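You operate a simulated robot arm through the tools that you are given. There is no shell and no other tool. Be economical: measure what you need, move in short steps, check, and stop when the job is done.

Carry out the task below with a simulated two-armed robot. There is one attempt and no reset: what you move stays moved.

JOB
Hold the blue shaft cap on the top of the green chest steady with one hand and flip the handle of the blue cap the other way with the other.
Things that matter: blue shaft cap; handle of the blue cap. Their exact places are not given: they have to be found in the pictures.

Only the result counts: the job must be done as asked and must still hold three seconds after the hand-in. Knocking over, shifting, dropping, spilling or breaking anything else fails it. Lids that push on must go on centred and level and be pressed home; caps that screw on are set level and turned clockwise until they are tight.

ROBOT AND FRAMES
Two 7-joint arms with two-finger parallel grippers on one trunk, on a base that drives. Base frame: it is fixed to the floor where the robot stands at the start and does not move with it; the origin is under the middle of the robot, x ahead of it, y to its left, z up. Units: mm, rad, N and s.
The left shoulder is at the start at [50, 165, 1205], the right one opposite. With the tool pointing down near the work surface each hand reaches from about 220 to 700 mm from the robot's upright axis, wherever it stands, measured 20 degrees to its own side. Places, roughly: handle of the blue cap [500, -100, 1000]. Payload 3.91 kg a hand.
The TCP of each hand is the grasp point between the finger pads, 30 mm short of the fingertips. In the tool frame z runs along the fingers and y along their closing line. Largest opening 110 mm; finger width 20, thickness 10; the body of the gripper, 48 by 112 mm, starts 55 mm behind the TCP.
Orientation is that of the tool frame in the base frame, as a unit quaternion [w, x, y, z]. With the fingers straight down and closing along the base's y, the tool's x points along the base's -x, its y along +y and its z along -z.

CONTROLS
- The arms move only by the tool servo_tool. It takes "left_commands", "right_commands" or both (then of equal length, played together; a hand with none holds still); each is one flat list of numbers, 7 for each row, row after row: the turn, a rotation vector about the tool's x, y, z in rad, then the shift along the tool's x, y, z in mm, then the finger opening in mm, from 0 to 110. In form: [ax, ay, az, tx, ty, tz, claw, ax, ay, az, tx, ty, tz, claw, ...]. A call has 1 to 8 rows; each row is the pose to reach, as a shift and turn from the pose commanded when the call began, along the tool's axes at that moment. Each row takes 0.2 s and may step no farther than 50 mm and 0.15 rad from the row before; otherwise, or with a gripper value out of range, the whole call is refused. Where a pose cannot be reached the arm comes as near as it can. A force on the tool above 40 N (or 10 N above the force at the start of the call, whichever is more), or a blocked arm, ends the call early, and 0.2 s more pass. The fingers move at their own pace (about 45 mm/s each) and stop on an object; they squeeze with about 42 N. The grip force told is the motor's: it shows also when the fingers shut on nothing. Time passes only in rows, and 0.2 s behind the last, so rows that repeat a pose let the fingers close. It gives the time, the measured TCP pose, the force on the tool (base axes), the opening and the grip force at its end, in the units of the frame above (readings bear some noise), with the torque about the TCP (base axes, N m) and any sound that the robot's microphone picked up.
- Cameras (640 x 400 px; columns grow to the right, rows downward): "scene" is now at [120.1, -6.9, 1389.8]; the picture's right is [-0.05, -1.00, 0.00], its down [-0.43, 0.02, -0.90] and it looks along [0.90, -0.05, -0.43] (base axes); focal length 281 px, centre (320, 200). "left" rides on the left gripper at [72, -17, -103] in its tool frame; the picture's right is [0.23, 0.97, 0.00], its down [-0.76, 0.18, -0.62] and it looks along [-0.61, 0.14, 0.78] (tool axes); focal length 222 px, centre (320, 200). "right" rides on the right gripper at [72, 17, -103] in its tool frame; the picture's right is [-0.23, 0.97, 0.00], its down [-0.76, -0.18, -0.62] and it looks along [-0.61, -0.14, 0.78] (tool axes); focal length 222 px, centre (320, 200).
- snapshot(camera): a new picture of that camera. The clock stands still meanwhile.
- slide_trunk(by): slides the trunk up (or, below 0, down) by that many mm; the arms and the scene camera ride with it, the base frame stays. It gives what a move gives, with no picture.
- roll_base(legs): drives the robot by 1 to 6 legs, each [ahead, left, turn to the left] in mm, mm and rad, along the robot's own axes; the way and the turn of a leg run together, so that a leg with both is an arc; at most 1500 mm and 3.142 rad a leg. The arms and the cameras ride along, it lands a little off, and it stops where it bumps. It gives what a move gives.
- pan_tilt(pan, tilt): turns the head with the scene camera to pan (to the left, within 1.396 rad either way) and tilt (down, from -0.506 to 1.204), counted from straight ahead of the robot. It gives what a move gives.
- pixel_to_xyz(camera, pixels): for up to 12 pixels [column, row] of the newest picture of that camera ("zoom" is the newest enlarged one), the place [x, y, z] in the base frame of the surface seen there, good to about 2 mm. The clock stands still meanwhile.
- inspect(camera, box): a new picture of the part [left, top, right, bottom] of that camera's present view, enlarged. The clock stands still meanwhile.
- sign_off(): hands the job in; it is judged then, once.

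Work in short steps. Measure before you move; look again where a grasp or a placing could have gone wrong, and mend it. You have 80 turns and 58 pictures in all, those below and enlarged ones among them. Open the grippers and draw the arms clear of the work before you hand the job in, unless the task says otherwise; then end with one line.

The tools are called as name(argument=value, ...) on one line, values as JSON. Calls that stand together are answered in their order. servo_tool: Moves the arms, as the interface text tells. Its arguments: {"type":"object","properties":{"left_commands":{"type":"array"},"right_commands":{"type":"array"}},"required":[]} The other tools are called the same way: slide_trunk (by) slides the trunk up or down; roll_base (legs) drives the base; pan_tilt (pan, tilt) turns the head that bears the scene camera; snapshot (camera) takes a picture; pixel_to_xyz (camera, pixels) gives the place of the surface under pixels of a picture; inspect (camera, box) takes an enlarged picture of a part of a camera's view; sign_off () hands the job in.

At the start:

```text
clock: 0.0
left_position: [434.5, 107.6, 1300.1]
left_ee_rot: [0.001, -0.001, 1.0, -0.002]
left_ft_force: [-0.6, 0.8, -0.1]
left_wrist_torque: [-0.02, 0.0, 0.0]
left_grip_width: 110.1
left_grip_force: 0.1
right_position: [370.2, -192.5, 1284.5]
right_ee_rot: [-0.001, -0.001, 1.0, 0.0]
right_ft_force: [0.7, 0.6, -0.2]
right_wrist_torque: [-0.04, -0.02, -0.03]
right_grip_width: 109.9
right_grip_force: 0.2
trunk travel left (down, up): [-425.0, 78.0]
robot x, y, heading: [1.5, -1.4, 0.001]
head pan, tilt: [-0.054, 0.442]
```

scene: 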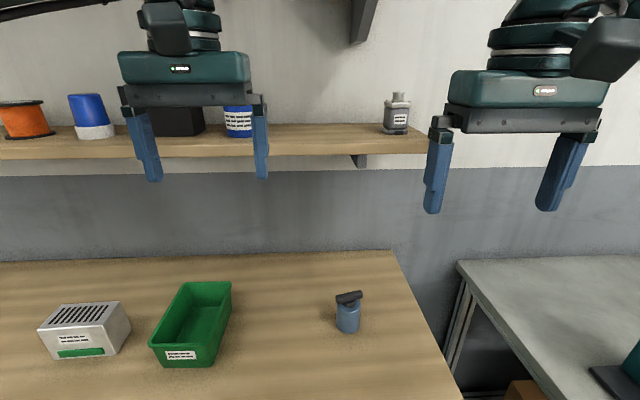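
right: 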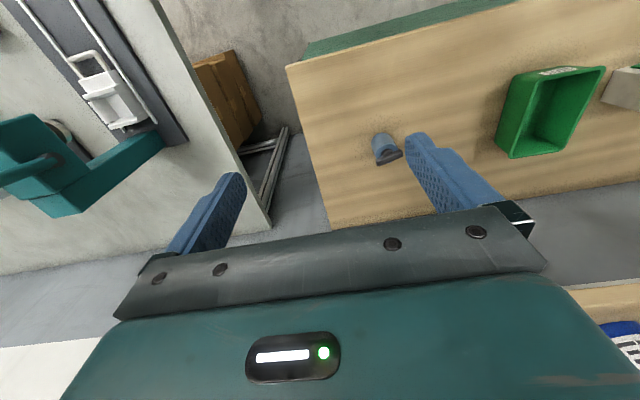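
left: 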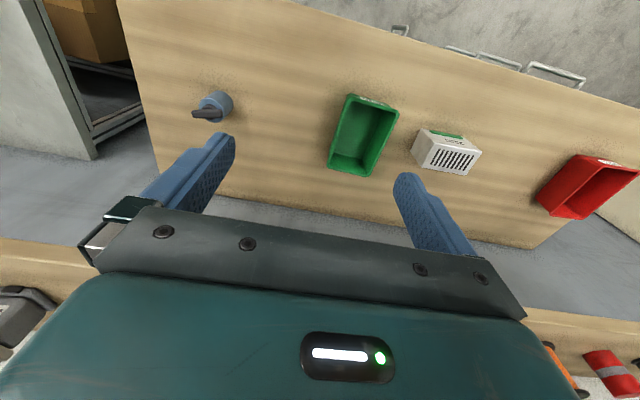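

The blue cap with a dark handle stands near scene pixel (348,312). I enlarge it to see its form.

inspect(camera="scene", box=[308, 275, 388, 345])

inspect(camera="left", box=[170, 70, 260, 140])

```text
5.71 times, centred on (348, 310) of scene
```

zoom: 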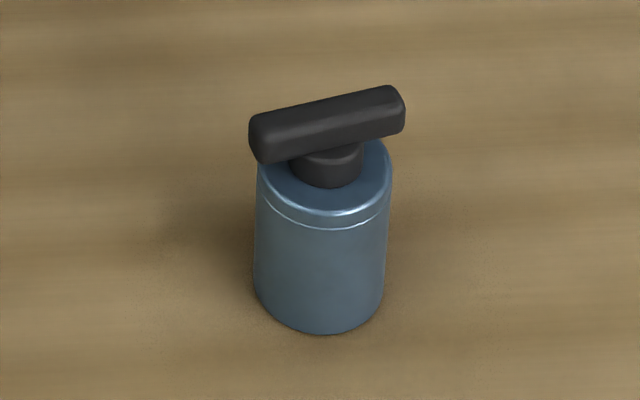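

```text
5.71 times, centred on (215, 105) of left
```

zoom: 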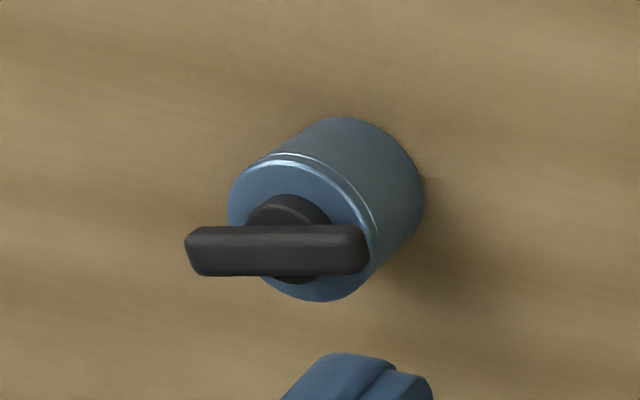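

The bar sits on a stem atop the cylinder. I measure points: bar ends, stem, cylinder top and base, and the bench.

pixel_to_xyz(camera="scene", pixels=[[337.5, 297.5], [349, 294.5], [361, 291.5], [349, 304], [349, 312], [349, 327], [341, 320], [357, 318], [349, 338], [370, 320], [325, 320]])

pixel_to_xyz(camera="zoom", pixels=[[200, 240], [280, 240], [355, 240], [280, 205], [245, 200], [320, 290], [370, 180], [195, 265], [355, 265]])

```text
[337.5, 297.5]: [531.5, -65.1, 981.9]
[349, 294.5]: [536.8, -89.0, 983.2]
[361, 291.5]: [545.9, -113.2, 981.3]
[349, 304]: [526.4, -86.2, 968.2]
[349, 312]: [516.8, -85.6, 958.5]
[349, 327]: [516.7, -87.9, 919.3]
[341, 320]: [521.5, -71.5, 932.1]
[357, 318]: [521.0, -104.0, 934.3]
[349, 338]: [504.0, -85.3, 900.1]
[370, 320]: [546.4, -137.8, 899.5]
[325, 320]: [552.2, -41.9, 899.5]
```

```text
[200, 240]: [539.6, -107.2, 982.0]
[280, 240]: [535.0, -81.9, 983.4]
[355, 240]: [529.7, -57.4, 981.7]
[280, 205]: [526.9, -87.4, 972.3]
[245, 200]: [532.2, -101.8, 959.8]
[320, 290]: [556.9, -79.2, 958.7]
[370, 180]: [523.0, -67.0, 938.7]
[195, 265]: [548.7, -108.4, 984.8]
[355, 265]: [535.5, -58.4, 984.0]
```

The cap is ~60 mm tall at about (538,-86), with the bar at z≈975-985 along roughly y. I bring the right hand nearer for a closer camera look.

servo_tool(right_commands=[0, 0, 0, -15, 21, 36, 110, 0, 0, 0, -29, 41, 72, 110, 0, 0, 0, -44, 62, 108, 110, 0, 0, 0, -59, 83, 145, 110, 0, 0, 0, -73, 103, 181, 110, 0, 0, 0, -88, 124, 217, 110])

snapshot(camera="right")

```text
clock: 1.4
left_position: [434.2, 106.8, 1301.2]
left_ee_rot: [0.0, -0.001, 1.0, -0.001]
left_ft_force: [0.5, -0.4, 0.0]
left_wrist_torque: [-0.02, 0.02, -0.03]
left_grip_width: 109.9
left_grip_force: 0.0
right_position: [457.3, -66.3, 1068.3]
right_ee_rot: [-0.001, 0.0, 1.0, 0.001]
right_ft_force: [-0.5, 1.1, 0.7]
right_wrist_torque: [-0.01, 0.02, 0.01]
right_grip_width: 110.0
right_grip_force: 0.0
trunk travel left (down, up): [-425.0, 78.0]
robot x, y, heading: [0.5, -2.2, 0.002]
head pan, tilt: [-0.054, 0.442]
```

```text
52 pictures are left
```

right: 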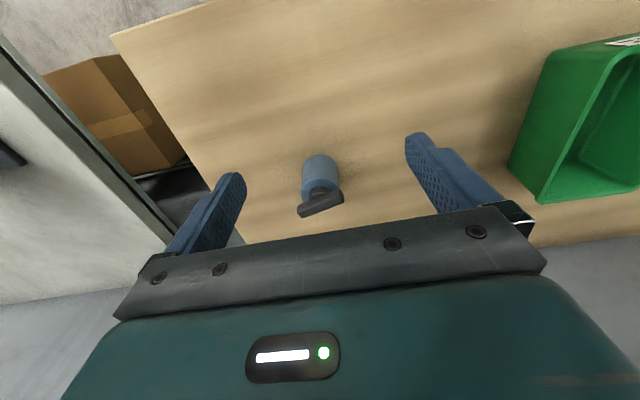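

inspect(camera="right", box=[280, 140, 370, 230])

inspect(camera="scene", box=[318, 280, 378, 340])

```text
4.44 times, centred on (325, 185) of right
```

zoom: 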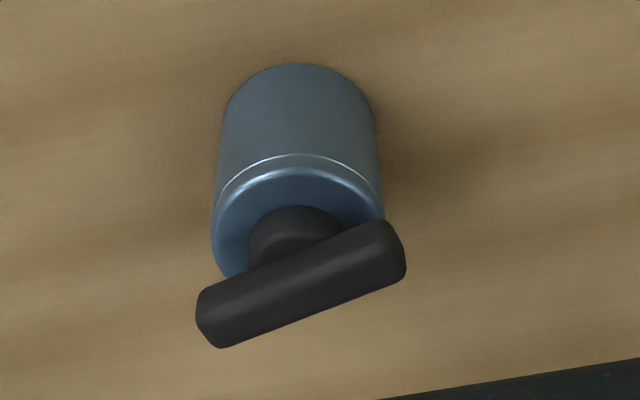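

```text
6.67 times, centred on (348, 310) of scene
```

zoom: 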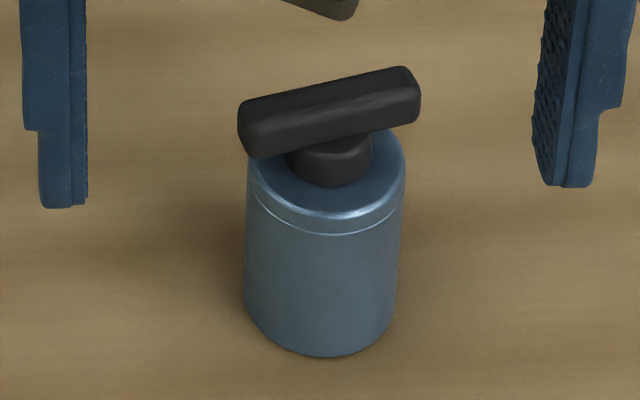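

It is a T-bar on a stem, to be twisted, at about 15° off the y axis. I plan to have the left hand grip the body nearly horizontally from front-left (camera up), with the right hand twisting from above. First I draw the right hand aside and begin re-orienting both.

servo_tool(left_commands=[0.0919, 0.0381, -0.1096, 0, 0, 0, 110, 0.1839, 0.0762, -0.2191, 0, 0, 0, 110, 0.2758, 0.1142, -0.3287, 0, 0, 0, 110, 0.3677, 0.1523, -0.4383, 0, 0, 0, 110, 0.4597, 0.1904, -0.5478, 0, 0, 0, 110, 0.5516, 0.2285, -0.6574, 0, 0, 0, 110, 0.6436, 0.2666, -0.7669, 0, 0, 0, 110, 0.7355, 0.3046, -0.8765, 0, 0, 0, 110], right_commands=[0, 0, -0.14, 5, -17, -19, 110, 0, 0, -0.28, 9, -34, -38, 110, 0, 0, -0.42, 14, -50, -56, 110, 0, 0, -0.56, 18, -67, -75, 110, 0, 0, -0.7, 23, -84, -94, 110, 0, 0, -0.84, 28, -100, -112, 110, 0, 0, -0.98, 32, -117, -131, 110, 0, 0, -1.12, 37, -134, -150, 110])

```text
clock: 3.2
left_position: [432.3, 106.1, 1300.4]
left_ee_rot: [-0.143, -0.414, 0.828, -0.349]
left_ft_force: [-0.1, -0.3, 0.2]
left_wrist_torque: [-0.02, 0.0, 0.01]
left_grip_width: 110.1
left_grip_force: 0.1
right_position: [418.4, -200.3, 1219.3]
right_ee_rot: [0.0, -0.532, 0.847, 0.001]
right_ft_force: [0.9, 0.9, 0.6]
right_wrist_torque: [0.0, -0.01, -0.02]
right_grip_width: 110.3
right_grip_force: 0.0
trunk travel left (down, up): [-425.0, 78.0]
robot x, y, heading: [-0.8, -1.3, -0.003]
head pan, tilt: [-0.054, 0.442]
```

Both follow well. I continue the turns.

servo_tool(left_commands=[0.0919, 0.0381, -0.1096, 0, 0, 0, 110, 0.1839, 0.0762, -0.2191, 0, 0, 0, 110, 0.2758, 0.1142, -0.3287, 0, 0, 0, 110, 0.3677, 0.1523, -0.4383, 0, 0, 0, 110, 0.4597, 0.1904, -0.5478, 0, 0, 0, 110, 0.5516, 0.2285, -0.6574, 0, 0, 0, 110, 0.6436, 0.2666, -0.7669, 0, 0, 0, 110, 0.7355, 0.3046, -0.8765, 0, 0, 0, 110], right_commands=[0, 0, -0.14, 0, 0, 0, 110, 0, 0, -0.28, 0, 0, 0, 110, 0, 0, -0.42, 0, 0, 0, 110, 0, 0, -0.56, 0, 0, 0, 110, 0, 0, -0.7, 0, 0, 0, 110, 0, 0, -0.713, 0, 0, 0, 80, 0, 0, -0.713, 0, 0, 0, 60, 0, 0, -0.713, 0, 0, 0, 40])

servo_tool(left_commands=[0.0559, 0.0232, -0.0666, 0, 0, 0, 110, 0.1106, 0.0458, -0.1318, 0, 0, 0, 110])

snapshot(camera="scene")

```text
clock: 5.0
left_position: [433.4, 107.0, 1300.5]
left_ee_rot: [0.238, 0.685, -0.376, 0.577]
left_ft_force: [-0.1, 1.2, 0.0]
left_wrist_torque: [0.01, 0.0, 0.02]
left_grip_width: 110.1
left_grip_force: 0.0
right_position: [420.3, -202.5, 1218.8]
right_ee_rot: [0.001, 0.794, -0.608, -0.001]
right_ft_force: [0.2, 0.0, 0.3]
right_wrist_torque: [-0.03, 0.03, -0.01]
right_grip_width: 41.4
right_grip_force: 0.2
trunk travel left (down, up): [-425.0, 78.0]
robot x, y, heading: [-0.6, 0.2, -0.003]
head pan, tilt: [-0.054, 0.442]
```

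```text
clock: 5.6
left_position: [433.2, 107.0, 1300.9]
left_ee_rot: [0.246, 0.707, -0.292, 0.595]
left_ft_force: [-0.3, -0.5, 0.8]
left_wrist_torque: [-0.02, 0.03, -0.02]
left_grip_width: 110.0
left_grip_force: 0.0
right_position: [421.3, -201.5, 1218.1]
right_ee_rot: [0.001, 0.793, -0.609, -0.002]
right_ft_force: [-0.5, 0.5, 0.6]
right_wrist_torque: [-0.03, 0.03, -0.01]
right_grip_width: 39.9
right_grip_force: 0.1
trunk travel left (down, up): [-425.0, 78.0]
robot x, y, heading: [-0.4, 5.1, 0.0]
head pan, tilt: [-0.054, 0.442]
```

```text
49 pictures are left
```

scene: 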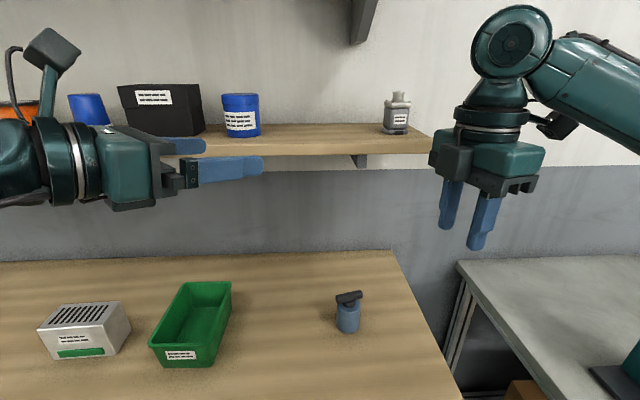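

Left hand is oriented well, camera up. I check the green bin's place for clearance of the left arm's path.

pixel_to_xyz(camera="scene", pixels=[[150, 346], [193, 346], [230, 284], [212, 365], [227, 320], [162, 366]])

```text
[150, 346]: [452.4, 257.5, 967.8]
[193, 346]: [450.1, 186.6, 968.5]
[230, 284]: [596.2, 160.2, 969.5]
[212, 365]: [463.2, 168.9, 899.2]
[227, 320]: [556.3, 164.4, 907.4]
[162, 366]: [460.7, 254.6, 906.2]
```

Clear. I lower the left hand to a pre-grasp 110 mm back from the cap.

servo_tool(left_commands=[0, 0, 0, -40.5, 7.8, 20.1, 110, 0, 0, 0, -81, 15.6, 40.2, 110, 0, 0, 0, -121.5, 23.3, 60.2, 110, 0, 0, 0, -162, 31.1, 80.3, 110, 0, 0, 0, -202.6, 38.9, 100.4, 110, 0, 0, 0, -243.1, 46.7, 120.5, 110, 0, 0, 0, -283.6, 54.4, 140.5, 110, 0, 0, 0, -324.1, 62.2, 160.6, 110])

snapshot(camera="scene")

snapshot(camera="left")

```text
clock: 7.4
left_position: [461.4, -9.7, 952.5]
left_ee_rot: [0.245, 0.707, -0.293, 0.596]
left_ft_force: [0.0, 0.0, 0.2]
left_wrist_torque: [-0.04, 0.02, 0.0]
left_grip_width: 110.0
left_grip_force: 0.0
right_position: [422.3, -202.8, 1218.0]
right_ee_rot: [0.001, 0.793, -0.609, -0.001]
right_ft_force: [-1.2, -0.1, -0.3]
right_wrist_torque: [-0.02, 0.0, 0.01]
right_grip_width: 40.2
right_grip_force: 0.1
trunk travel left (down, up): [-425.0, 78.0]
robot x, y, heading: [-0.8, -2.9, 0.003]
head pan, tilt: [-0.054, 0.442]
```

```text
48 pictures are left
```

scene: 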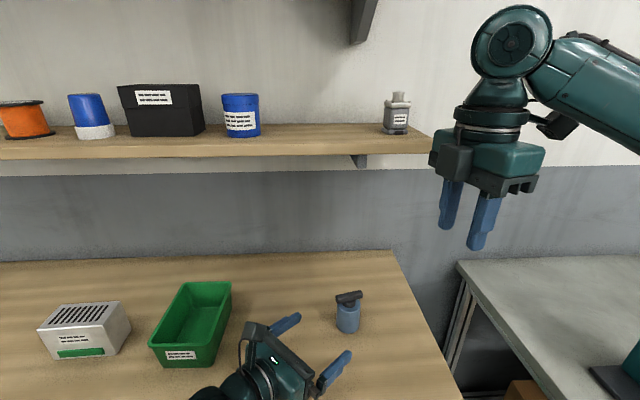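

```text
47 pictures are left
```

left: 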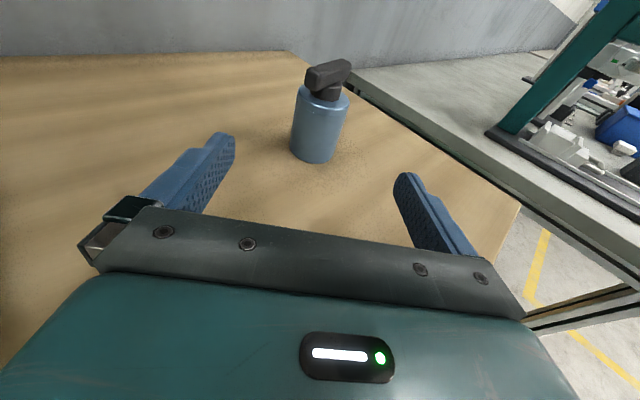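

The cap lies ahead between the fingers. I measure it in this view to refine its centre.

pixel_to_xyz(camera="left", pixels=[[296, 120], [318, 125], [340, 122], [318, 140], [318, 155], [318, 93], [330, 68], [309, 76], [348, 66], [325, 92]])

```text
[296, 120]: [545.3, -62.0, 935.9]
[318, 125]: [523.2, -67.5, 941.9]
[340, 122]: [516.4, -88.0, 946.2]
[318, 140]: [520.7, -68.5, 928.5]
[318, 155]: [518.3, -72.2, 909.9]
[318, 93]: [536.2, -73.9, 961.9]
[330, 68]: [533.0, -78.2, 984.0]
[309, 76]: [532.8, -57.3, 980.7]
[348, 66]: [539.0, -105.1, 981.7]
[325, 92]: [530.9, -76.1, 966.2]
```

Centre fits to (538.3,-84.5), radius ≈22. I advance the left hand around the body with open fingers.

servo_tool(left_commands=[0, 0, 0, 0.4, -0.3, 27, 100, 0, 0, 0, 0.7, -0.6, 54, 90, 0, 0, 0, 1, -1, 81, 80, 0, 0, 0, 1.4, -1.3, 108, 70, 0, 0, 0, 1.4, -1.3, 108, 60])

inspect(camera="scene", box=[238, 250, 398, 350])

snapshot(camera="left")

```text
clock: 8.6
left_position: [538.7, -83.2, 937.2]
left_ee_rot: [0.246, 0.706, -0.293, 0.595]
left_ft_force: [0.1, 0.4, 0.1]
left_wrist_torque: [-0.04, 0.0, 0.04]
left_grip_width: 59.9
left_grip_force: 0.0
right_position: [422.2, -202.1, 1218.6]
right_ee_rot: [0.0, 0.793, -0.609, -0.001]
right_ft_force: [-0.1, 0.0, -0.1]
right_wrist_torque: [-0.01, 0.01, -0.02]
right_grip_width: 40.1
right_grip_force: 0.1
trunk travel left (down, up): [-425.0, 78.0]
robot x, y, heading: [2.0, -1.2, -0.0]
head pan, tilt: [-0.054, 0.442]
```

```text
4.00 times, centred on (318, 300) of scene
```

zoom: 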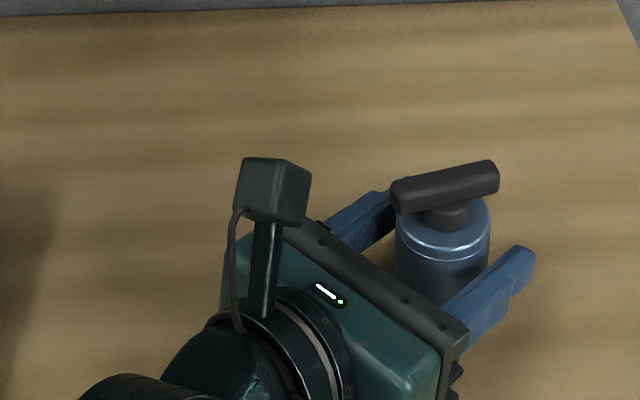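

```text
45 pictures are left
```

left: 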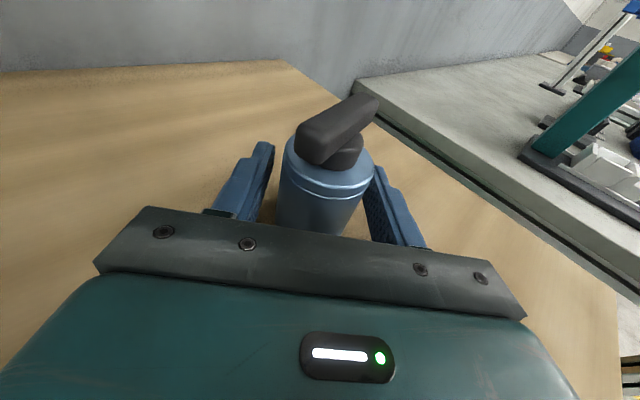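

The body sits centred between the pads. I close the left hand.

servo_tool(left_commands=[0, 0, 0, 0, 0, 0, 48, 0, 0, 0, 0, 0, 0, 42, 0, 0, 0, 0, 0, 0, 30, 0, 0, 0, 0, 0, 0, 30])

snapshot(camera="left")

```text
clock: 9.6
left_position: [538.1, -83.7, 937.8]
left_ee_rot: [0.245, 0.707, -0.291, 0.596]
left_ft_force: [1.2, -1.7, 1.0]
left_wrist_torque: [-0.08, 0.02, 0.04]
left_grip_width: 46.8
left_grip_force: 41.5
right_position: [420.7, -202.8, 1219.5]
right_ee_rot: [0.0, 0.793, -0.609, -0.001]
right_ft_force: [0.4, -0.4, 0.5]
right_wrist_torque: [0.0, 0.01, 0.0]
right_grip_width: 40.0
right_grip_force: 0.0
trunk travel left (down, up): [-425.0, 78.0]
robot x, y, heading: [2.4, 0.9, 0.001]
head pan, tilt: [-0.054, 0.442]
```

```text
44 pictures are left
```

left: 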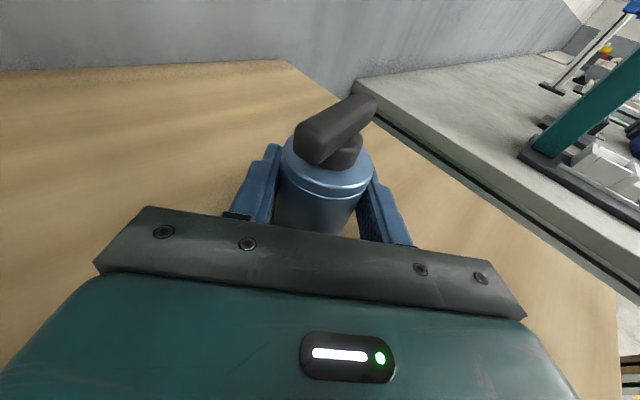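

Held (46.8 mm, 41.5 N). Now I measure the bar precisely.

inspect(camera="left", box=[270, 80, 400, 190])

inspect(camera="scene", box=[318, 280, 378, 340])

pixel_to_xyz(camera="zoom", pixels=[[250, 105], [330, 88], [405, 72], [250, 135], [330, 115], [410, 100], [250, 90], [300, 85], [395, 68], [330, 165]])

```text
3.64 times, centred on (335, 135) of left
```

zoom: 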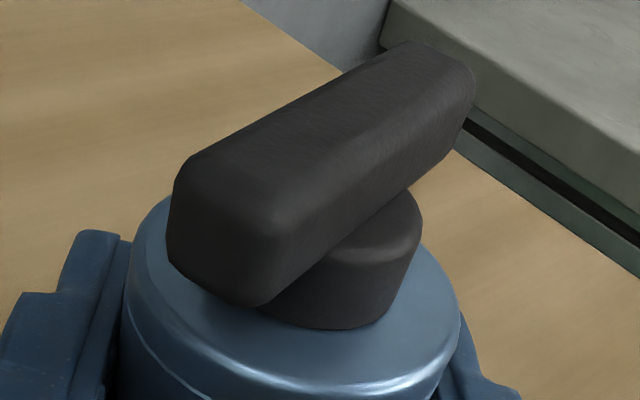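

```text
6.67 times, centred on (348, 310) of scene
```

zoom: 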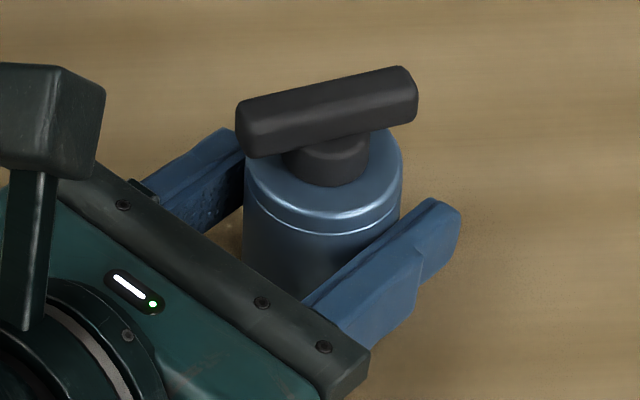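

```text
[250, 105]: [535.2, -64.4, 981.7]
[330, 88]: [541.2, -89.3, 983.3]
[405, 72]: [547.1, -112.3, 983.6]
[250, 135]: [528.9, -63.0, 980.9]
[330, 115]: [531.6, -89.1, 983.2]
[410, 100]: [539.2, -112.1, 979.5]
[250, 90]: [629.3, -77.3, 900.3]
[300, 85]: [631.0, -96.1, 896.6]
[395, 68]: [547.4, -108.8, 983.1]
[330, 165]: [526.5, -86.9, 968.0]
```

Bar yaw is ≈14° and its centre ≈(537.5,-85.5), top z≈983.5. I bring the right hand above it, closing line across the bar, fingertips 30 mm above.

servo_tool(right_commands=[0, 0, 0.038, -13.3, -24.1, 28.9, 40, 0, 0, 0.038, -26.6, -48.2, 57.8, 40, 0, 0, 0.038, -39.9, -72.3, 86.8, 40, 0, 0, 0.038, -53.2, -96.3, 115.7, 40, 0, 0, 0.038, -66.5, -120.4, 144.6, 40, 0, 0, 0.038, -79.8, -144.5, 173.5, 40])

snapshot(camera="right")

snapshot(camera="scene")

```text
clock: 11.0
left_position: [538.7, -83.7, 936.9]
left_ee_rot: [0.247, 0.706, -0.293, 0.596]
left_ft_force: [0.9, 0.9, 0.9]
left_wrist_torque: [-0.01, 0.0, 0.01]
left_grip_width: 47.3
left_grip_force: 41.9
right_position: [543.4, -87.6, 1043.4]
right_ee_rot: [0.001, 0.781, -0.624, -0.001]
right_ft_force: [-0.6, 0.0, -0.1]
right_wrist_torque: [-0.01, -0.02, -0.01]
right_grip_width: 40.0
right_grip_force: 0.1
trunk travel left (down, up): [-425.0, 78.0]
robot x, y, heading: [-3.6, -2.8, -0.005]
head pan, tilt: [-0.054, 0.442]
```

```text
41 pictures are left
```

right: 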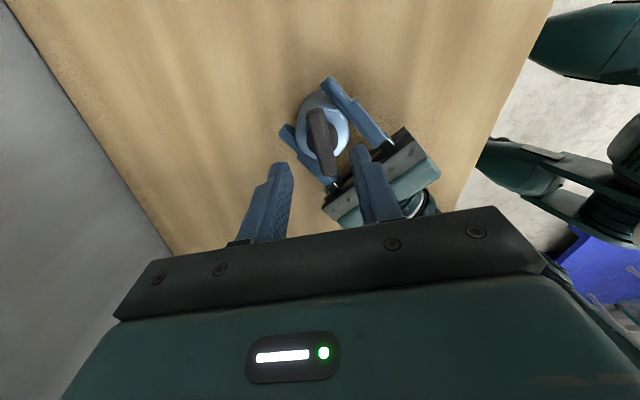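

```text
40 pictures are left
```

scene: 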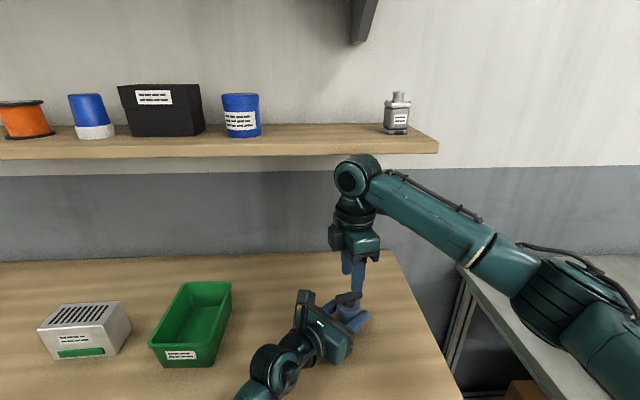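

The right hand is ~6 mm too far in x; I correct it and descend partway, then check.

servo_tool(right_commands=[0, 0, -0.02, -3.4, 5.3, 5, 40, 0, 0, -0.02, -3.4, 5.3, 24, 40])

inspect(camera="right", box=[220, 60, 440, 240])

inspect(camera="left", box=[240, 20, 430, 190])

```text
clock: 11.6
left_position: [538.7, -83.0, 936.8]
left_ee_rot: [0.246, 0.707, -0.293, 0.595]
left_ft_force: [0.7, 1.1, 0.8]
left_wrist_torque: [-0.06, 0.04, 0.0]
left_grip_width: 47.3
left_grip_force: 42.1
right_position: [533.3, -85.9, 1021.0]
right_ee_rot: [0.0, 0.788, -0.615, -0.001]
right_ft_force: [0.7, 1.1, 0.8]
right_wrist_torque: [0.02, 0.01, 0.01]
right_grip_width: 40.0
right_grip_force: 0.2
trunk travel left (down, up): [-425.0, 78.0]
robot x, y, heading: [0.2, 1.3, -0.0]
head pan, tilt: [-0.054, 0.442]
```

```text
2.22 times, centred on (330, 150) of right
```

zoom: 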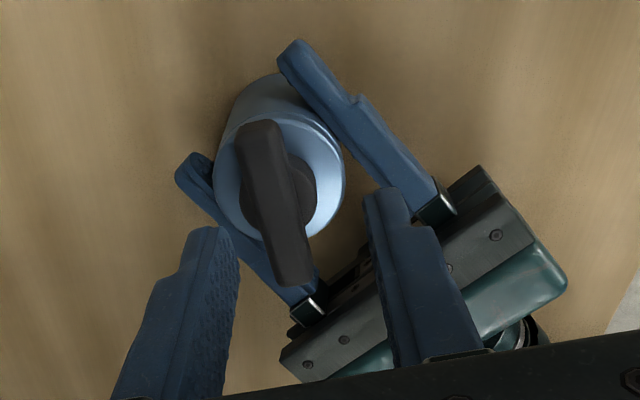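

```text
2.35 times, centred on (335, 105) of left
```

zoom: 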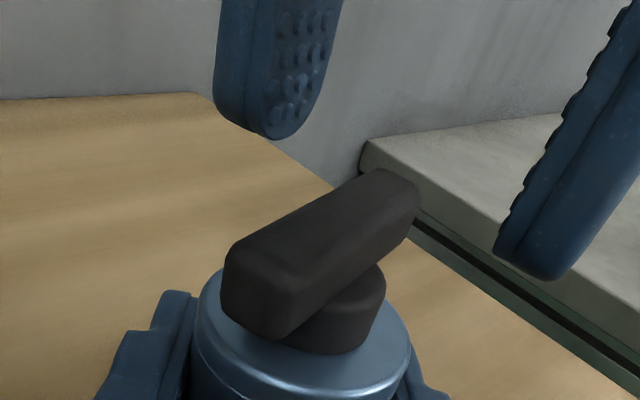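

I measure the fingertips against the bar in the left zoom.

pixel_to_xyz(camera="zoom", pixels=[[285, 115], [240, 110], [545, 260], [505, 245], [320, 230], [260, 260], [390, 190]])

servo_tool(right_commands=[0, 0, 0, 0, 0, 0, 40])

```text
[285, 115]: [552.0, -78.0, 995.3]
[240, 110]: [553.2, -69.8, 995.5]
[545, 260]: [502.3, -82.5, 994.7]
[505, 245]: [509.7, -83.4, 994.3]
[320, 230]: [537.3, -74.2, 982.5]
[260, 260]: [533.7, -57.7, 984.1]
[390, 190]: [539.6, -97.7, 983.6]
```

```text
clock: 12.0
left_position: [537.5, -83.3, 937.0]
left_ee_rot: [0.245, 0.707, -0.292, 0.595]
left_ft_force: [0.9, 0.5, 1.7]
left_wrist_torque: [-0.02, 0.01, -0.01]
left_grip_width: 46.8
left_grip_force: 42.0
right_position: [534.9, -85.6, 1021.0]
right_ee_rot: [0.0, 0.788, -0.616, -0.001]
right_ft_force: [-0.2, -0.4, -0.1]
right_wrist_torque: [0.02, 0.0, -0.03]
right_grip_width: 39.9
right_grip_force: 0.1
trunk travel left (down, up): [-425.0, 78.0]
robot x, y, heading: [-0.2, 0.5, 0.001]
head pan, tilt: [-0.054, 0.442]
```

Pads straddle the bar, offset ~3 mm; I correct, descend 26 mm and close on it.

servo_tool(right_commands=[0, 0, 0, 0.7, -2.9, 8, 40, 0, 0, 0, 0.7, -2.9, 18, 40, 0, 0, 0, 0.7, -2.9, 26, 40, 0, 0, 0, 0.7, -2.9, 26, 28, 0, 0, 0, 0.7, -2.9, 26, 20])

inspect(camera="left", box=[240, 20, 430, 190])

```text
clock: 13.2
left_position: [536.7, -84.2, 937.1]
left_ee_rot: [0.246, 0.707, -0.294, 0.594]
left_ft_force: [-14.0, -0.4, 3.3]
left_wrist_torque: [0.08, -0.39, -0.04]
left_grip_width: 46.9
left_grip_force: 42.2
right_position: [536.4, -86.1, 995.0]
right_ee_rot: [-0.002, 0.786, -0.618, -0.001]
right_ft_force: [13.6, 0.8, -3.9]
right_wrist_torque: [-0.07, -0.36, 0.04]
right_grip_width: 26.7
right_grip_force: 7.4
trunk travel left (down, up): [-425.0, 78.0]
robot x, y, heading: [-0.2, -1.6, 0.003]
head pan, tilt: [-0.054, 0.442]
```

```text
2.35 times, centred on (335, 105) of left
```

zoom: 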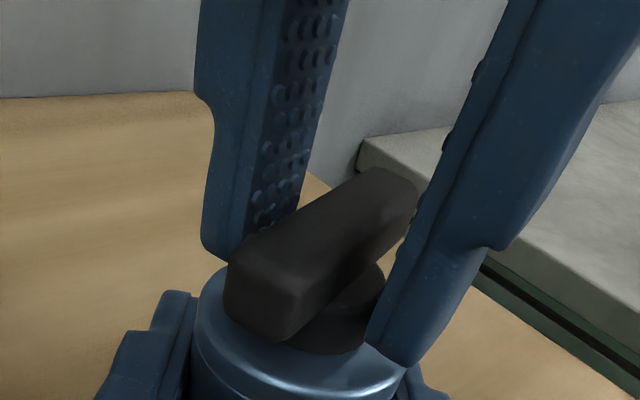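

Width 26.7 with a 13.6 N x-force: the far fingertip is touching the wide round stem below the bar. I reopen, shift +2 mm in x and raise 5 mm so that only the bar is gripped.

servo_tool(right_commands=[0, 0, 0, 0, 0, 0, 36, 0, 0, 0, 0.5, -2, -5, 36, 0, 0, 0, 0.5, -2, -5, 24, 0, 0, 0, 0.5, -2, -5, 18])

inspect(camera="left", box=[240, 20, 430, 190])

```text
clock: 14.2
left_position: [537.9, -82.7, 937.4]
left_ee_rot: [0.246, 0.707, -0.293, 0.595]
left_ft_force: [-1.0, -1.2, 2.0]
left_wrist_torque: [-0.08, 0.11, 0.02]
left_grip_width: 47.1
left_grip_force: 41.8
right_position: [538.6, -85.9, 1000.0]
right_ee_rot: [0.0, 0.788, -0.615, -0.001]
right_ft_force: [0.1, 0.1, -0.2]
right_wrist_torque: [-0.04, -0.02, 0.02]
right_grip_width: 18.3
right_grip_force: 0.0
trunk travel left (down, up): [-425.0, 78.0]
robot x, y, heading: [-2.0, 2.1, -0.005]
head pan, tilt: [-0.054, 0.442]
```

```text
2.35 times, centred on (335, 105) of left
```

zoom: 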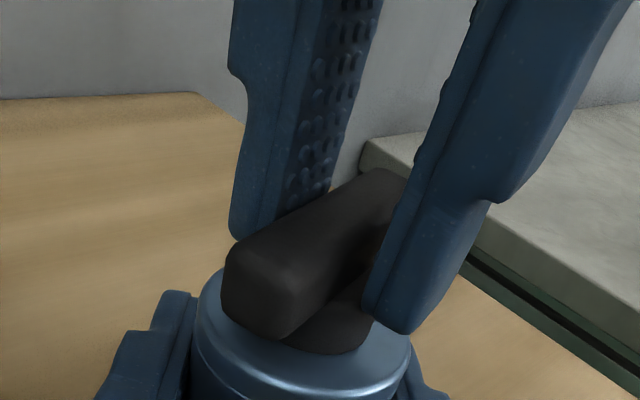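

Now around the bar without contact at 18 mm. I close on it.

servo_tool(right_commands=[0, 0, 0, 0, 0, 0, 14, 0, 0, 0, 0, 0, 0, 8, 0, 0, 0, 0, 0, 0, 4])

```text
clock: 15.0
left_position: [538.0, -83.7, 936.2]
left_ee_rot: [0.247, 0.706, -0.294, 0.595]
left_ft_force: [-16.2, -1.1, 4.3]
left_wrist_torque: [0.22, -0.62, -0.05]
left_grip_width: 46.7
left_grip_force: 41.8
right_position: [539.3, -85.9, 999.8]
right_ee_rot: [-0.002, 0.788, -0.616, 0.0]
right_ft_force: [17.9, 2.1, -0.2]
right_wrist_torque: [-0.08, -0.4, 0.02]
right_grip_width: 12.8
right_grip_force: 41.8
trunk travel left (down, up): [-425.0, 78.0]
robot x, y, heading: [-1.1, 2.2, -0.005]
head pan, tilt: [-0.054, 0.442]
```

Bar gripped (12.8 mm, 42 N). I ease 1 mm toward +x and test a small counter-clockwise twist (0.15 rad).

servo_tool(right_commands=[0, 0, 0, 0.3, -1.2, 0, 4, 0, 0, -0.08, 0.3, -1.2, 0, 4, 0, 0, -0.15, 0.3, -1.2, 0, 4])

```text
clock: 15.8
left_position: [537.5, -84.6, 936.7]
left_ee_rot: [0.247, 0.707, -0.293, 0.595]
left_ft_force: [-17.5, -3.9, 3.3]
left_wrist_torque: [0.31, -0.45, -0.03]
left_grip_width: 47.2
left_grip_force: 42.6
right_position: [540.5, -86.3, 1000.5]
right_ee_rot: [-0.002, 0.832, -0.555, 0.0]
right_ft_force: [17.9, 2.8, 0.3]
right_wrist_torque: [-0.15, -0.5, -0.01]
right_grip_width: 13.0
right_grip_force: 41.9
trunk travel left (down, up): [-425.0, 78.0]
robot x, y, heading: [2.4, -0.2, 0.005]
head pan, tilt: [-0.054, 0.442]
```

It turned freely. I check visually whether the bar followed and the body stayed.

inspect(camera="left", box=[240, 20, 430, 240])

```text
1.82 times, centred on (335, 130) of left
```

zoom: 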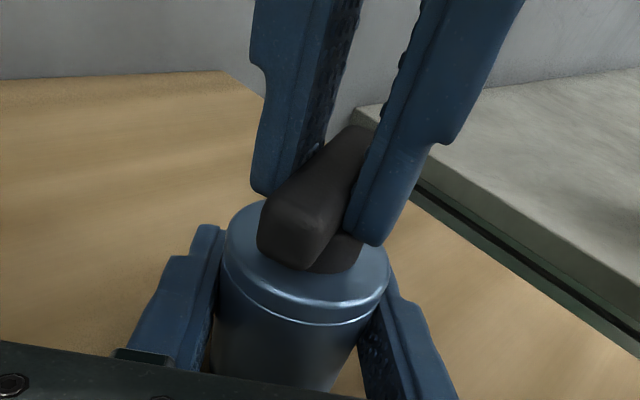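

The bar followed counter-clockwise. I continue, watching torque.

servo_tool(right_commands=[0, 0, -0.1, 0, 0, 0, 4, 0, 0, -0.2, 0, 0, 0, 4, 0, 0, -0.3, 0, 0, 0, 4, 0, 0, -0.4, 0, 0, 0, 4])

```text
clock: 16.8
left_position: [537.5, -83.6, 936.9]
left_ee_rot: [0.246, 0.707, -0.292, 0.596]
left_ft_force: [-16.3, -5.0, 3.3]
left_wrist_torque: [0.26, -0.41, -0.02]
left_grip_width: 47.1
left_grip_force: 42.1
right_position: [539.5, -85.7, 999.1]
right_ee_rot: [-0.001, 0.926, -0.378, -0.002]
right_ft_force: [15.4, 4.6, 0.0]
right_wrist_torque: [0.03, -0.5, 0.0]
right_grip_width: 13.0
right_grip_force: 41.8
trunk travel left (down, up): [-425.0, 78.0]
robot x, y, heading: [-0.0, -0.8, -0.002]
head pan, tilt: [-0.054, 0.442]
```

Still free, with the bar at about 45°. I continue turning.

servo_tool(right_commands=[0, 0, -0.1, 0, 0, 0, 4, 0, 0, -0.2, 0, 0, 0, 4, 0, 0, -0.3, 0, 0, 0, 4, 0, 0, -0.4, 0, 0, 0, 4])

inspect(camera="left", box=[240, 20, 430, 240])

```text
clock: 17.8
left_position: [537.1, -83.5, 936.9]
left_ee_rot: [0.246, 0.707, -0.292, 0.595]
left_ft_force: [-17.3, -3.9, 2.6]
left_wrist_torque: [0.03, -0.79, -0.02]
left_grip_width: 46.8
left_grip_force: 42.1
right_position: [539.2, -86.0, 1000.2]
right_ee_rot: [-0.002, 0.982, -0.188, 0.0]
right_ft_force: [18.4, 1.4, 1.1]
right_wrist_torque: [0.02, -0.34, 0.03]
right_grip_width: 13.2
right_grip_force: 41.7
trunk travel left (down, up): [-425.0, 78.0]
robot x, y, heading: [1.6, -0.3, -0.001]
head pan, tilt: [-0.054, 0.442]
```

```text
1.82 times, centred on (335, 130) of left
```

zoom: 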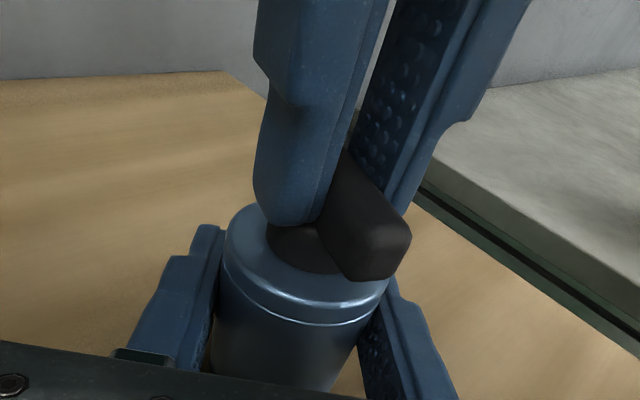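

The bar has turned ~55° and still moves freely. I continue.

servo_tool(right_commands=[0, 0, -0.1, 0, 0, 0, 4, 0, 0, -0.2, 0, 0, 0, 4, 0, 0, -0.3, 0, 0, 0, 4, 0, 0, -0.4, 0, 0, 0, 4])

```text
clock: 18.8
left_position: [538.5, -82.4, 936.4]
left_ee_rot: [0.245, 0.707, -0.293, 0.595]
left_ft_force: [-19.2, -1.0, 3.4]
left_wrist_torque: [0.0, -0.78, 0.02]
left_grip_width: 47.0
left_grip_force: 42.7
right_position: [538.6, -86.4, 1000.6]
right_ee_rot: [-0.001, 1.0, 0.012, 0.0]
right_ft_force: [21.4, 0.2, 1.9]
right_wrist_torque: [-0.07, -0.41, 0.01]
right_grip_width: 13.2
right_grip_force: 42.2
trunk travel left (down, up): [-425.0, 78.0]
robot x, y, heading: [3.1, -0.8, -0.001]
head pan, tilt: [-0.054, 0.442]
```

About 78° turned. I ease +2 mm in x to relieve the side force and continue turning.

servo_tool(right_commands=[0, 0, 0, 2, 0, 0, 4, 0, 0, -0.1, 2, 0, 0, 4, 0, 0, -0.2, 2, 0, 0, 4])

inspect(camera="left", box=[240, 20, 430, 240])

```text
clock: 19.6
left_position: [537.2, -83.0, 937.3]
left_ee_rot: [0.245, 0.708, -0.292, 0.595]
left_ft_force: [2.9, -5.7, -0.2]
left_wrist_torque: [-0.01, 0.79, 0.11]
left_grip_width: 47.2
left_grip_force: 41.6
right_position: [540.4, -86.3, 1000.4]
right_ee_rot: [-0.001, 0.994, 0.113, -0.002]
right_ft_force: [-3.7, 2.0, 9.6]
right_wrist_torque: [0.09, -0.26, -0.01]
right_grip_width: 13.1
right_grip_force: 41.7
trunk travel left (down, up): [-425.0, 78.0]
robot x, y, heading: [-1.6, 2.7, -0.003]
head pan, tilt: [-0.054, 0.442]
```

```text
1.82 times, centred on (335, 130) of left
```

zoom: 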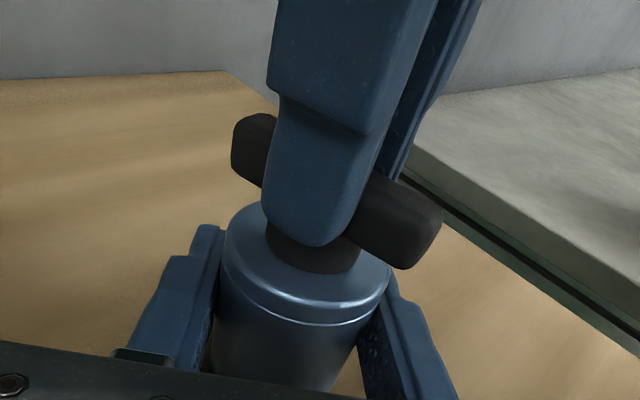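

At ~90° with no stop yet; the body has not moved. I continue looking for the other end of travel.

servo_tool(right_commands=[0, 0, -0.08, 0, 0, 0, 4, 0, 0, -0.16, 0, 0, 0, 4, 0, 0, -0.24, 0, 0, 0, 4])

```text
clock: 20.4
left_position: [537.7, -81.3, 936.5]
left_ee_rot: [0.245, 0.707, -0.292, 0.596]
left_ft_force: [2.5, -4.6, -2.4]
left_wrist_torque: [0.44, -0.06, 1.17]
left_grip_width: 47.2
left_grip_force: 41.8
right_position: [540.3, -85.2, 1000.8]
right_ee_rot: [-0.001, 0.973, 0.231, 0.001]
right_ft_force: [-5.0, 8.0, 13.4]
right_wrist_torque: [0.07, 0.58, -1.27]
right_grip_width: 16.4
right_grip_force: 42.4
trunk travel left (down, up): [-425.0, 78.0]
robot x, y, heading: [-0.4, -2.2, 0.003]
head pan, tilt: [-0.054, 0.442]
```

A torque of -1.27 N m and the widened grip (16.4 mm) show the end stop was reached just past 90°. I undo the overtwist and look.

servo_tool(right_commands=[0, 0, 0.1, 0, 0, 0, 4, 0, 0, 0.14, 0, 0, 0, 4])

inspect(camera="left", box=[240, 20, 430, 240])

```text
clock: 21.0
left_position: [537.8, -83.5, 937.0]
left_ee_rot: [0.245, 0.708, -0.292, 0.595]
left_ft_force: [4.3, -2.9, -2.0]
left_wrist_torque: [0.25, 0.35, 0.52]
left_grip_width: 47.5
left_grip_force: 42.3
right_position: [540.8, -84.2, 1000.3]
right_ee_rot: [-0.002, 0.987, 0.161, -0.001]
right_ft_force: [-5.5, 6.1, 11.0]
right_wrist_torque: [0.13, -0.08, -0.54]
right_grip_width: 13.8
right_grip_force: 41.9
trunk travel left (down, up): [-425.0, 78.0]
robot x, y, heading: [-0.8, 1.1, 0.001]
head pan, tilt: [-0.054, 0.442]
```

```text
1.82 times, centred on (335, 130) of left
```

zoom: 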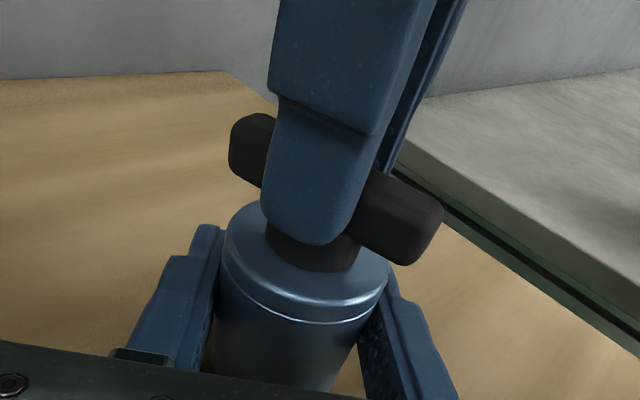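

The bar rests at its end stop, about 90° from the start. I open the right hand and raise it straight up.

servo_tool(right_commands=[0, 0, 0, 0, 0, 0, 20, 0, 0, 0, 0, 0, 0, 36, 0, 0, 0, 0, 0, 0, 40, 0, 0, 0, 0, 0, -30, 40, 0, 0, 0, 0, 0, -70, 40])

inspect(camera="left", box=[240, 20, 430, 240])

pixel_to_xyz(camera="zoom", pixels=[[250, 125], [330, 165], [415, 205], [300, 300]])

```text
clock: 22.2
left_position: [538.5, -82.1, 937.4]
left_ee_rot: [0.245, 0.707, -0.292, 0.596]
left_ft_force: [-0.6, 0.2, -0.3]
left_wrist_torque: [0.05, 0.02, -0.02]
left_grip_width: 47.2
left_grip_force: 41.9
right_position: [541.3, -85.8, 1070.6]
right_ee_rot: [-0.001, 0.987, 0.161, -0.001]
right_ft_force: [-0.3, -0.1, 0.3]
right_wrist_torque: [-0.02, 0.0, 0.0]
right_grip_width: 40.0
right_grip_force: 0.1
trunk travel left (down, up): [-425.0, 78.0]
robot x, y, heading: [-5.4, -0.6, 0.001]
head pan, tilt: [-0.054, 0.442]
```

```text
1.82 times, centred on (335, 130) of left
```

zoom: 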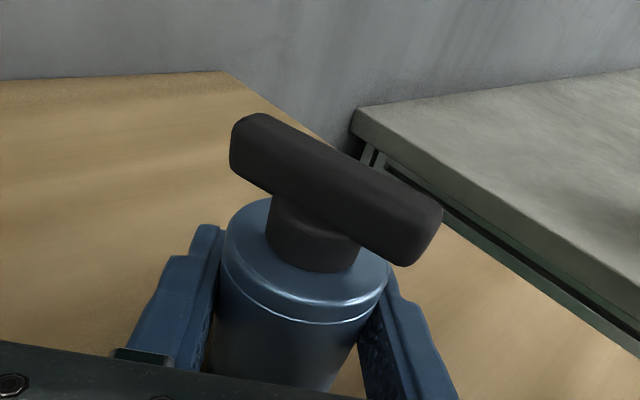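

```text
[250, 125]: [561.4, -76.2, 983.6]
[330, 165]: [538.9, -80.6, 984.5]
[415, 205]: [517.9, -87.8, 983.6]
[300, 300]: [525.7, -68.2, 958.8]
```

The bar stays at the new position (yaw ≈15° off x, turned 90°). I open the left hand and back it straight out, raising the right meanwhile.

servo_tool(left_commands=[0, 0, 0, 0, 0, 0, 56, 0, 0, 0, 0, 0, 0, 72, 0, 0, 0, 0, 0, 0, 85, 0, 0, 0, 0, 0, -20, 90, 0, 0, 0, 0, 0, -55, 90, 0, 0, 0, 0, 0, -95, 90, 0, 0, 0, 0, 0, -135, 90, 0, 0, 0, 20, 0, -160, 90], right_commands=[0, 0, 0, 0, 0, -20, 40, 0, 0, 0, 0, 0, -40, 40, 0, 0, 0, 0, 0, -60, 40, 0, 0, 0, 0, 0, -80, 40, 0, 0, 0, 0, 0, -100, 40, 0, 0, 0, 0, 0, -120, 40, 0, 0, 0, 0, 0, -130, 40, 0, 0, 0, 0, 0, -130, 40])

snapshot(camera="scene")

inspect(camera="scene", box=[308, 270, 388, 345])

pixel_to_xyz(camera="scene", pixels=[[349, 327], [341, 320], [357, 318]])

```text
clock: 23.0
left_position: [537.6, -82.4, 937.1]
left_ee_rot: [0.246, 0.707, -0.293, 0.595]
left_ft_force: [0.6, 0.1, 0.0]
left_wrist_torque: [0.01, 0.01, -0.02]
left_grip_width: 90.2
left_grip_force: 0.0
right_position: [539.3, -89.4, 1116.7]
right_ee_rot: [0.003, 0.987, 0.16, -0.015]
right_ft_force: [-1.1, -1.8, -4.6]
right_wrist_torque: [0.19, 0.33, -0.14]
right_grip_width: 40.1
right_grip_force: 0.1
trunk travel left (down, up): [-425.0, 78.0]
robot x, y, heading: [-0.3, 3.9, 0.001]
head pan, tilt: [-0.054, 0.442]
stopped in row 4 (right hand): the force on the tool passed its limit at 54 N (the readings are from after the stop); the commanded pose is now the measured one
```

```text
30 pictures are left
```

scene: 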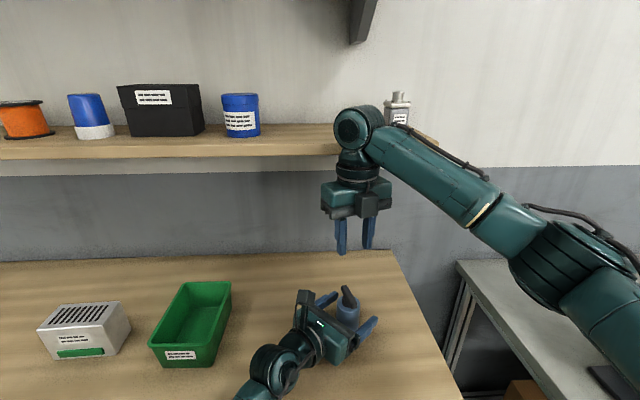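

```text
5.33 times, centred on (348, 308) of scene
```

zoom: 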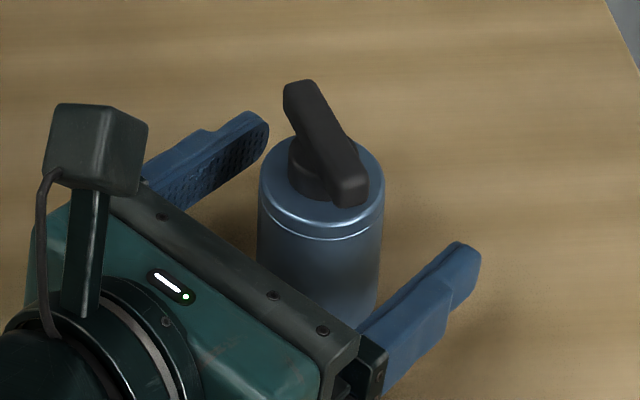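

```text
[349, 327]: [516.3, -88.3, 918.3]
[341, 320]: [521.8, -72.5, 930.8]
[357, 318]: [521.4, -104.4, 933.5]
```

The body is unmoved and the bar stays turned; but the right wrist bumped, probably at the shelf's underside. I lower it a little and draw it back toward the robot, away from the shelf.

servo_tool(right_commands=[0, 0, 0, 0, 0, 12, 40, 0, 0, 0, -33, 5, 12, 40, 0, 0, 0, -66, 10, 12, 40, 0, 0, 0, -100, 15, 12, 40, 0, 0, 0, -133, 19, 12, 40])

snapshot(camera="scene")

```text
clock: 24.2
left_position: [537.2, -83.4, 937.3]
left_ee_rot: [0.246, 0.707, -0.293, 0.595]
left_ft_force: [0.3, 0.7, -0.6]
left_wrist_torque: [-0.02, 0.03, 0.01]
left_grip_width: 90.1
left_grip_force: 0.0
right_position: [418.4, -146.4, 1110.6]
right_ee_rot: [0.004, 0.987, 0.162, -0.013]
right_ft_force: [-0.3, -0.3, -0.2]
right_wrist_torque: [-0.03, 0.03, 0.02]
right_grip_width: 39.9
right_grip_force: 0.1
trunk travel left (down, up): [-425.0, 78.0]
robot x, y, heading: [1.1, 1.2, 0.001]
head pan, tilt: [-0.054, 0.442]
```

```text
28 pictures are left
```

scene: 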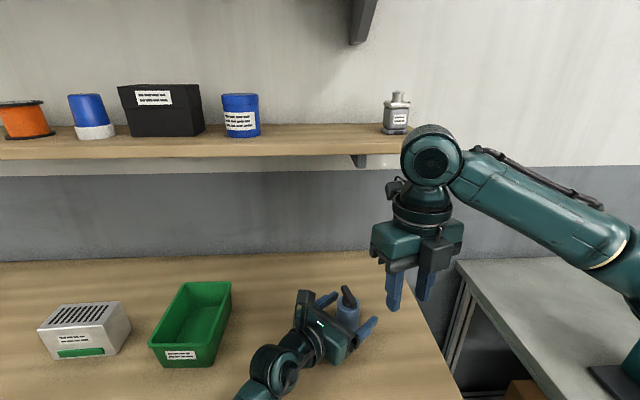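

Shelf items stand where they were. Now I back the left hand straight out.

servo_tool(left_commands=[0, 0, 0, 0, 0, -20, 90, 0, 0, 0, 0, 0, -55, 90, 0, 0, 0, 0, 0, -95, 90, 0, 0, 0, 0, 0, -130, 90, 0, 0, 0, 25, 0, -150, 90])

snapshot(camera="scene")

inspect(camera="scene", box=[308, 270, 388, 345])

pixel_to_xyz(camera="scene", pixels=[[349, 327], [341, 320], [357, 318], [344, 288], [352, 302]])

```text
clock: 25.4
left_position: [434.3, 18.9, 986.5]
left_ee_rot: [0.246, 0.707, -0.293, 0.595]
left_ft_force: [0.3, 0.1, 0.7]
left_wrist_torque: [-0.01, 0.02, 0.04]
left_grip_width: 90.1
left_grip_force: 0.1
right_position: [418.4, -146.9, 1109.9]
right_ee_rot: [0.003, 0.987, 0.162, -0.015]
right_ft_force: [0.1, 0.4, 0.0]
right_wrist_torque: [-0.05, 0.01, -0.01]
right_grip_width: 39.8
right_grip_force: 0.0
trunk travel left (down, up): [-425.0, 78.0]
robot x, y, heading: [5.2, -3.1, 0.0]
head pan, tilt: [-0.054, 0.442]
```

```text
27 pictures are left
```

scene: 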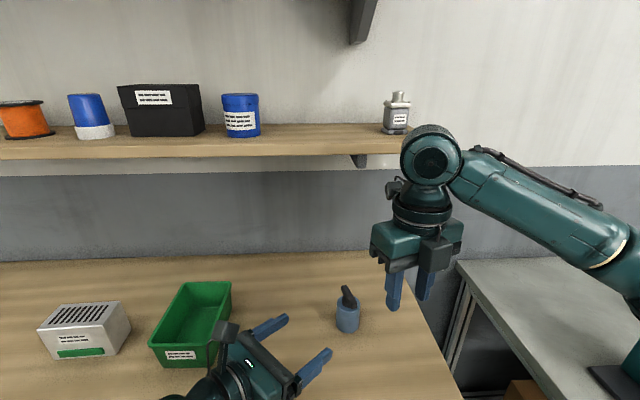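

```text
5.33 times, centred on (348, 308) of scene
```

zoom: 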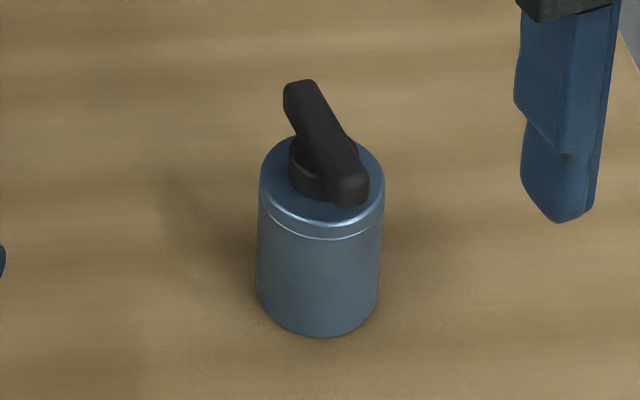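

```text
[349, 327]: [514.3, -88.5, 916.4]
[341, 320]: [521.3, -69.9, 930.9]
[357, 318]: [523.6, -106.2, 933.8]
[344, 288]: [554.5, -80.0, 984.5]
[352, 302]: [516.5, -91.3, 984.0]
```

The cap stands upright where it was, the handle is turned 90° to its other stop, and both hands are clear. I hand in.

sign_off()

```text
The job is handed in.
```

I held the blue cap with the left hand and turned its handle about 90° counter-clockwise to its other stop with the right. I took "flip the other way" to mean turning the handle to its opposite end stop. The last pictures before hand-in show the cap upright in its original place, the handle staying turned, and both hands open and clear. While withdrawing, the right hand bumped something at 54 N, probably the underside of the shelf; nothing in the pictures moved.
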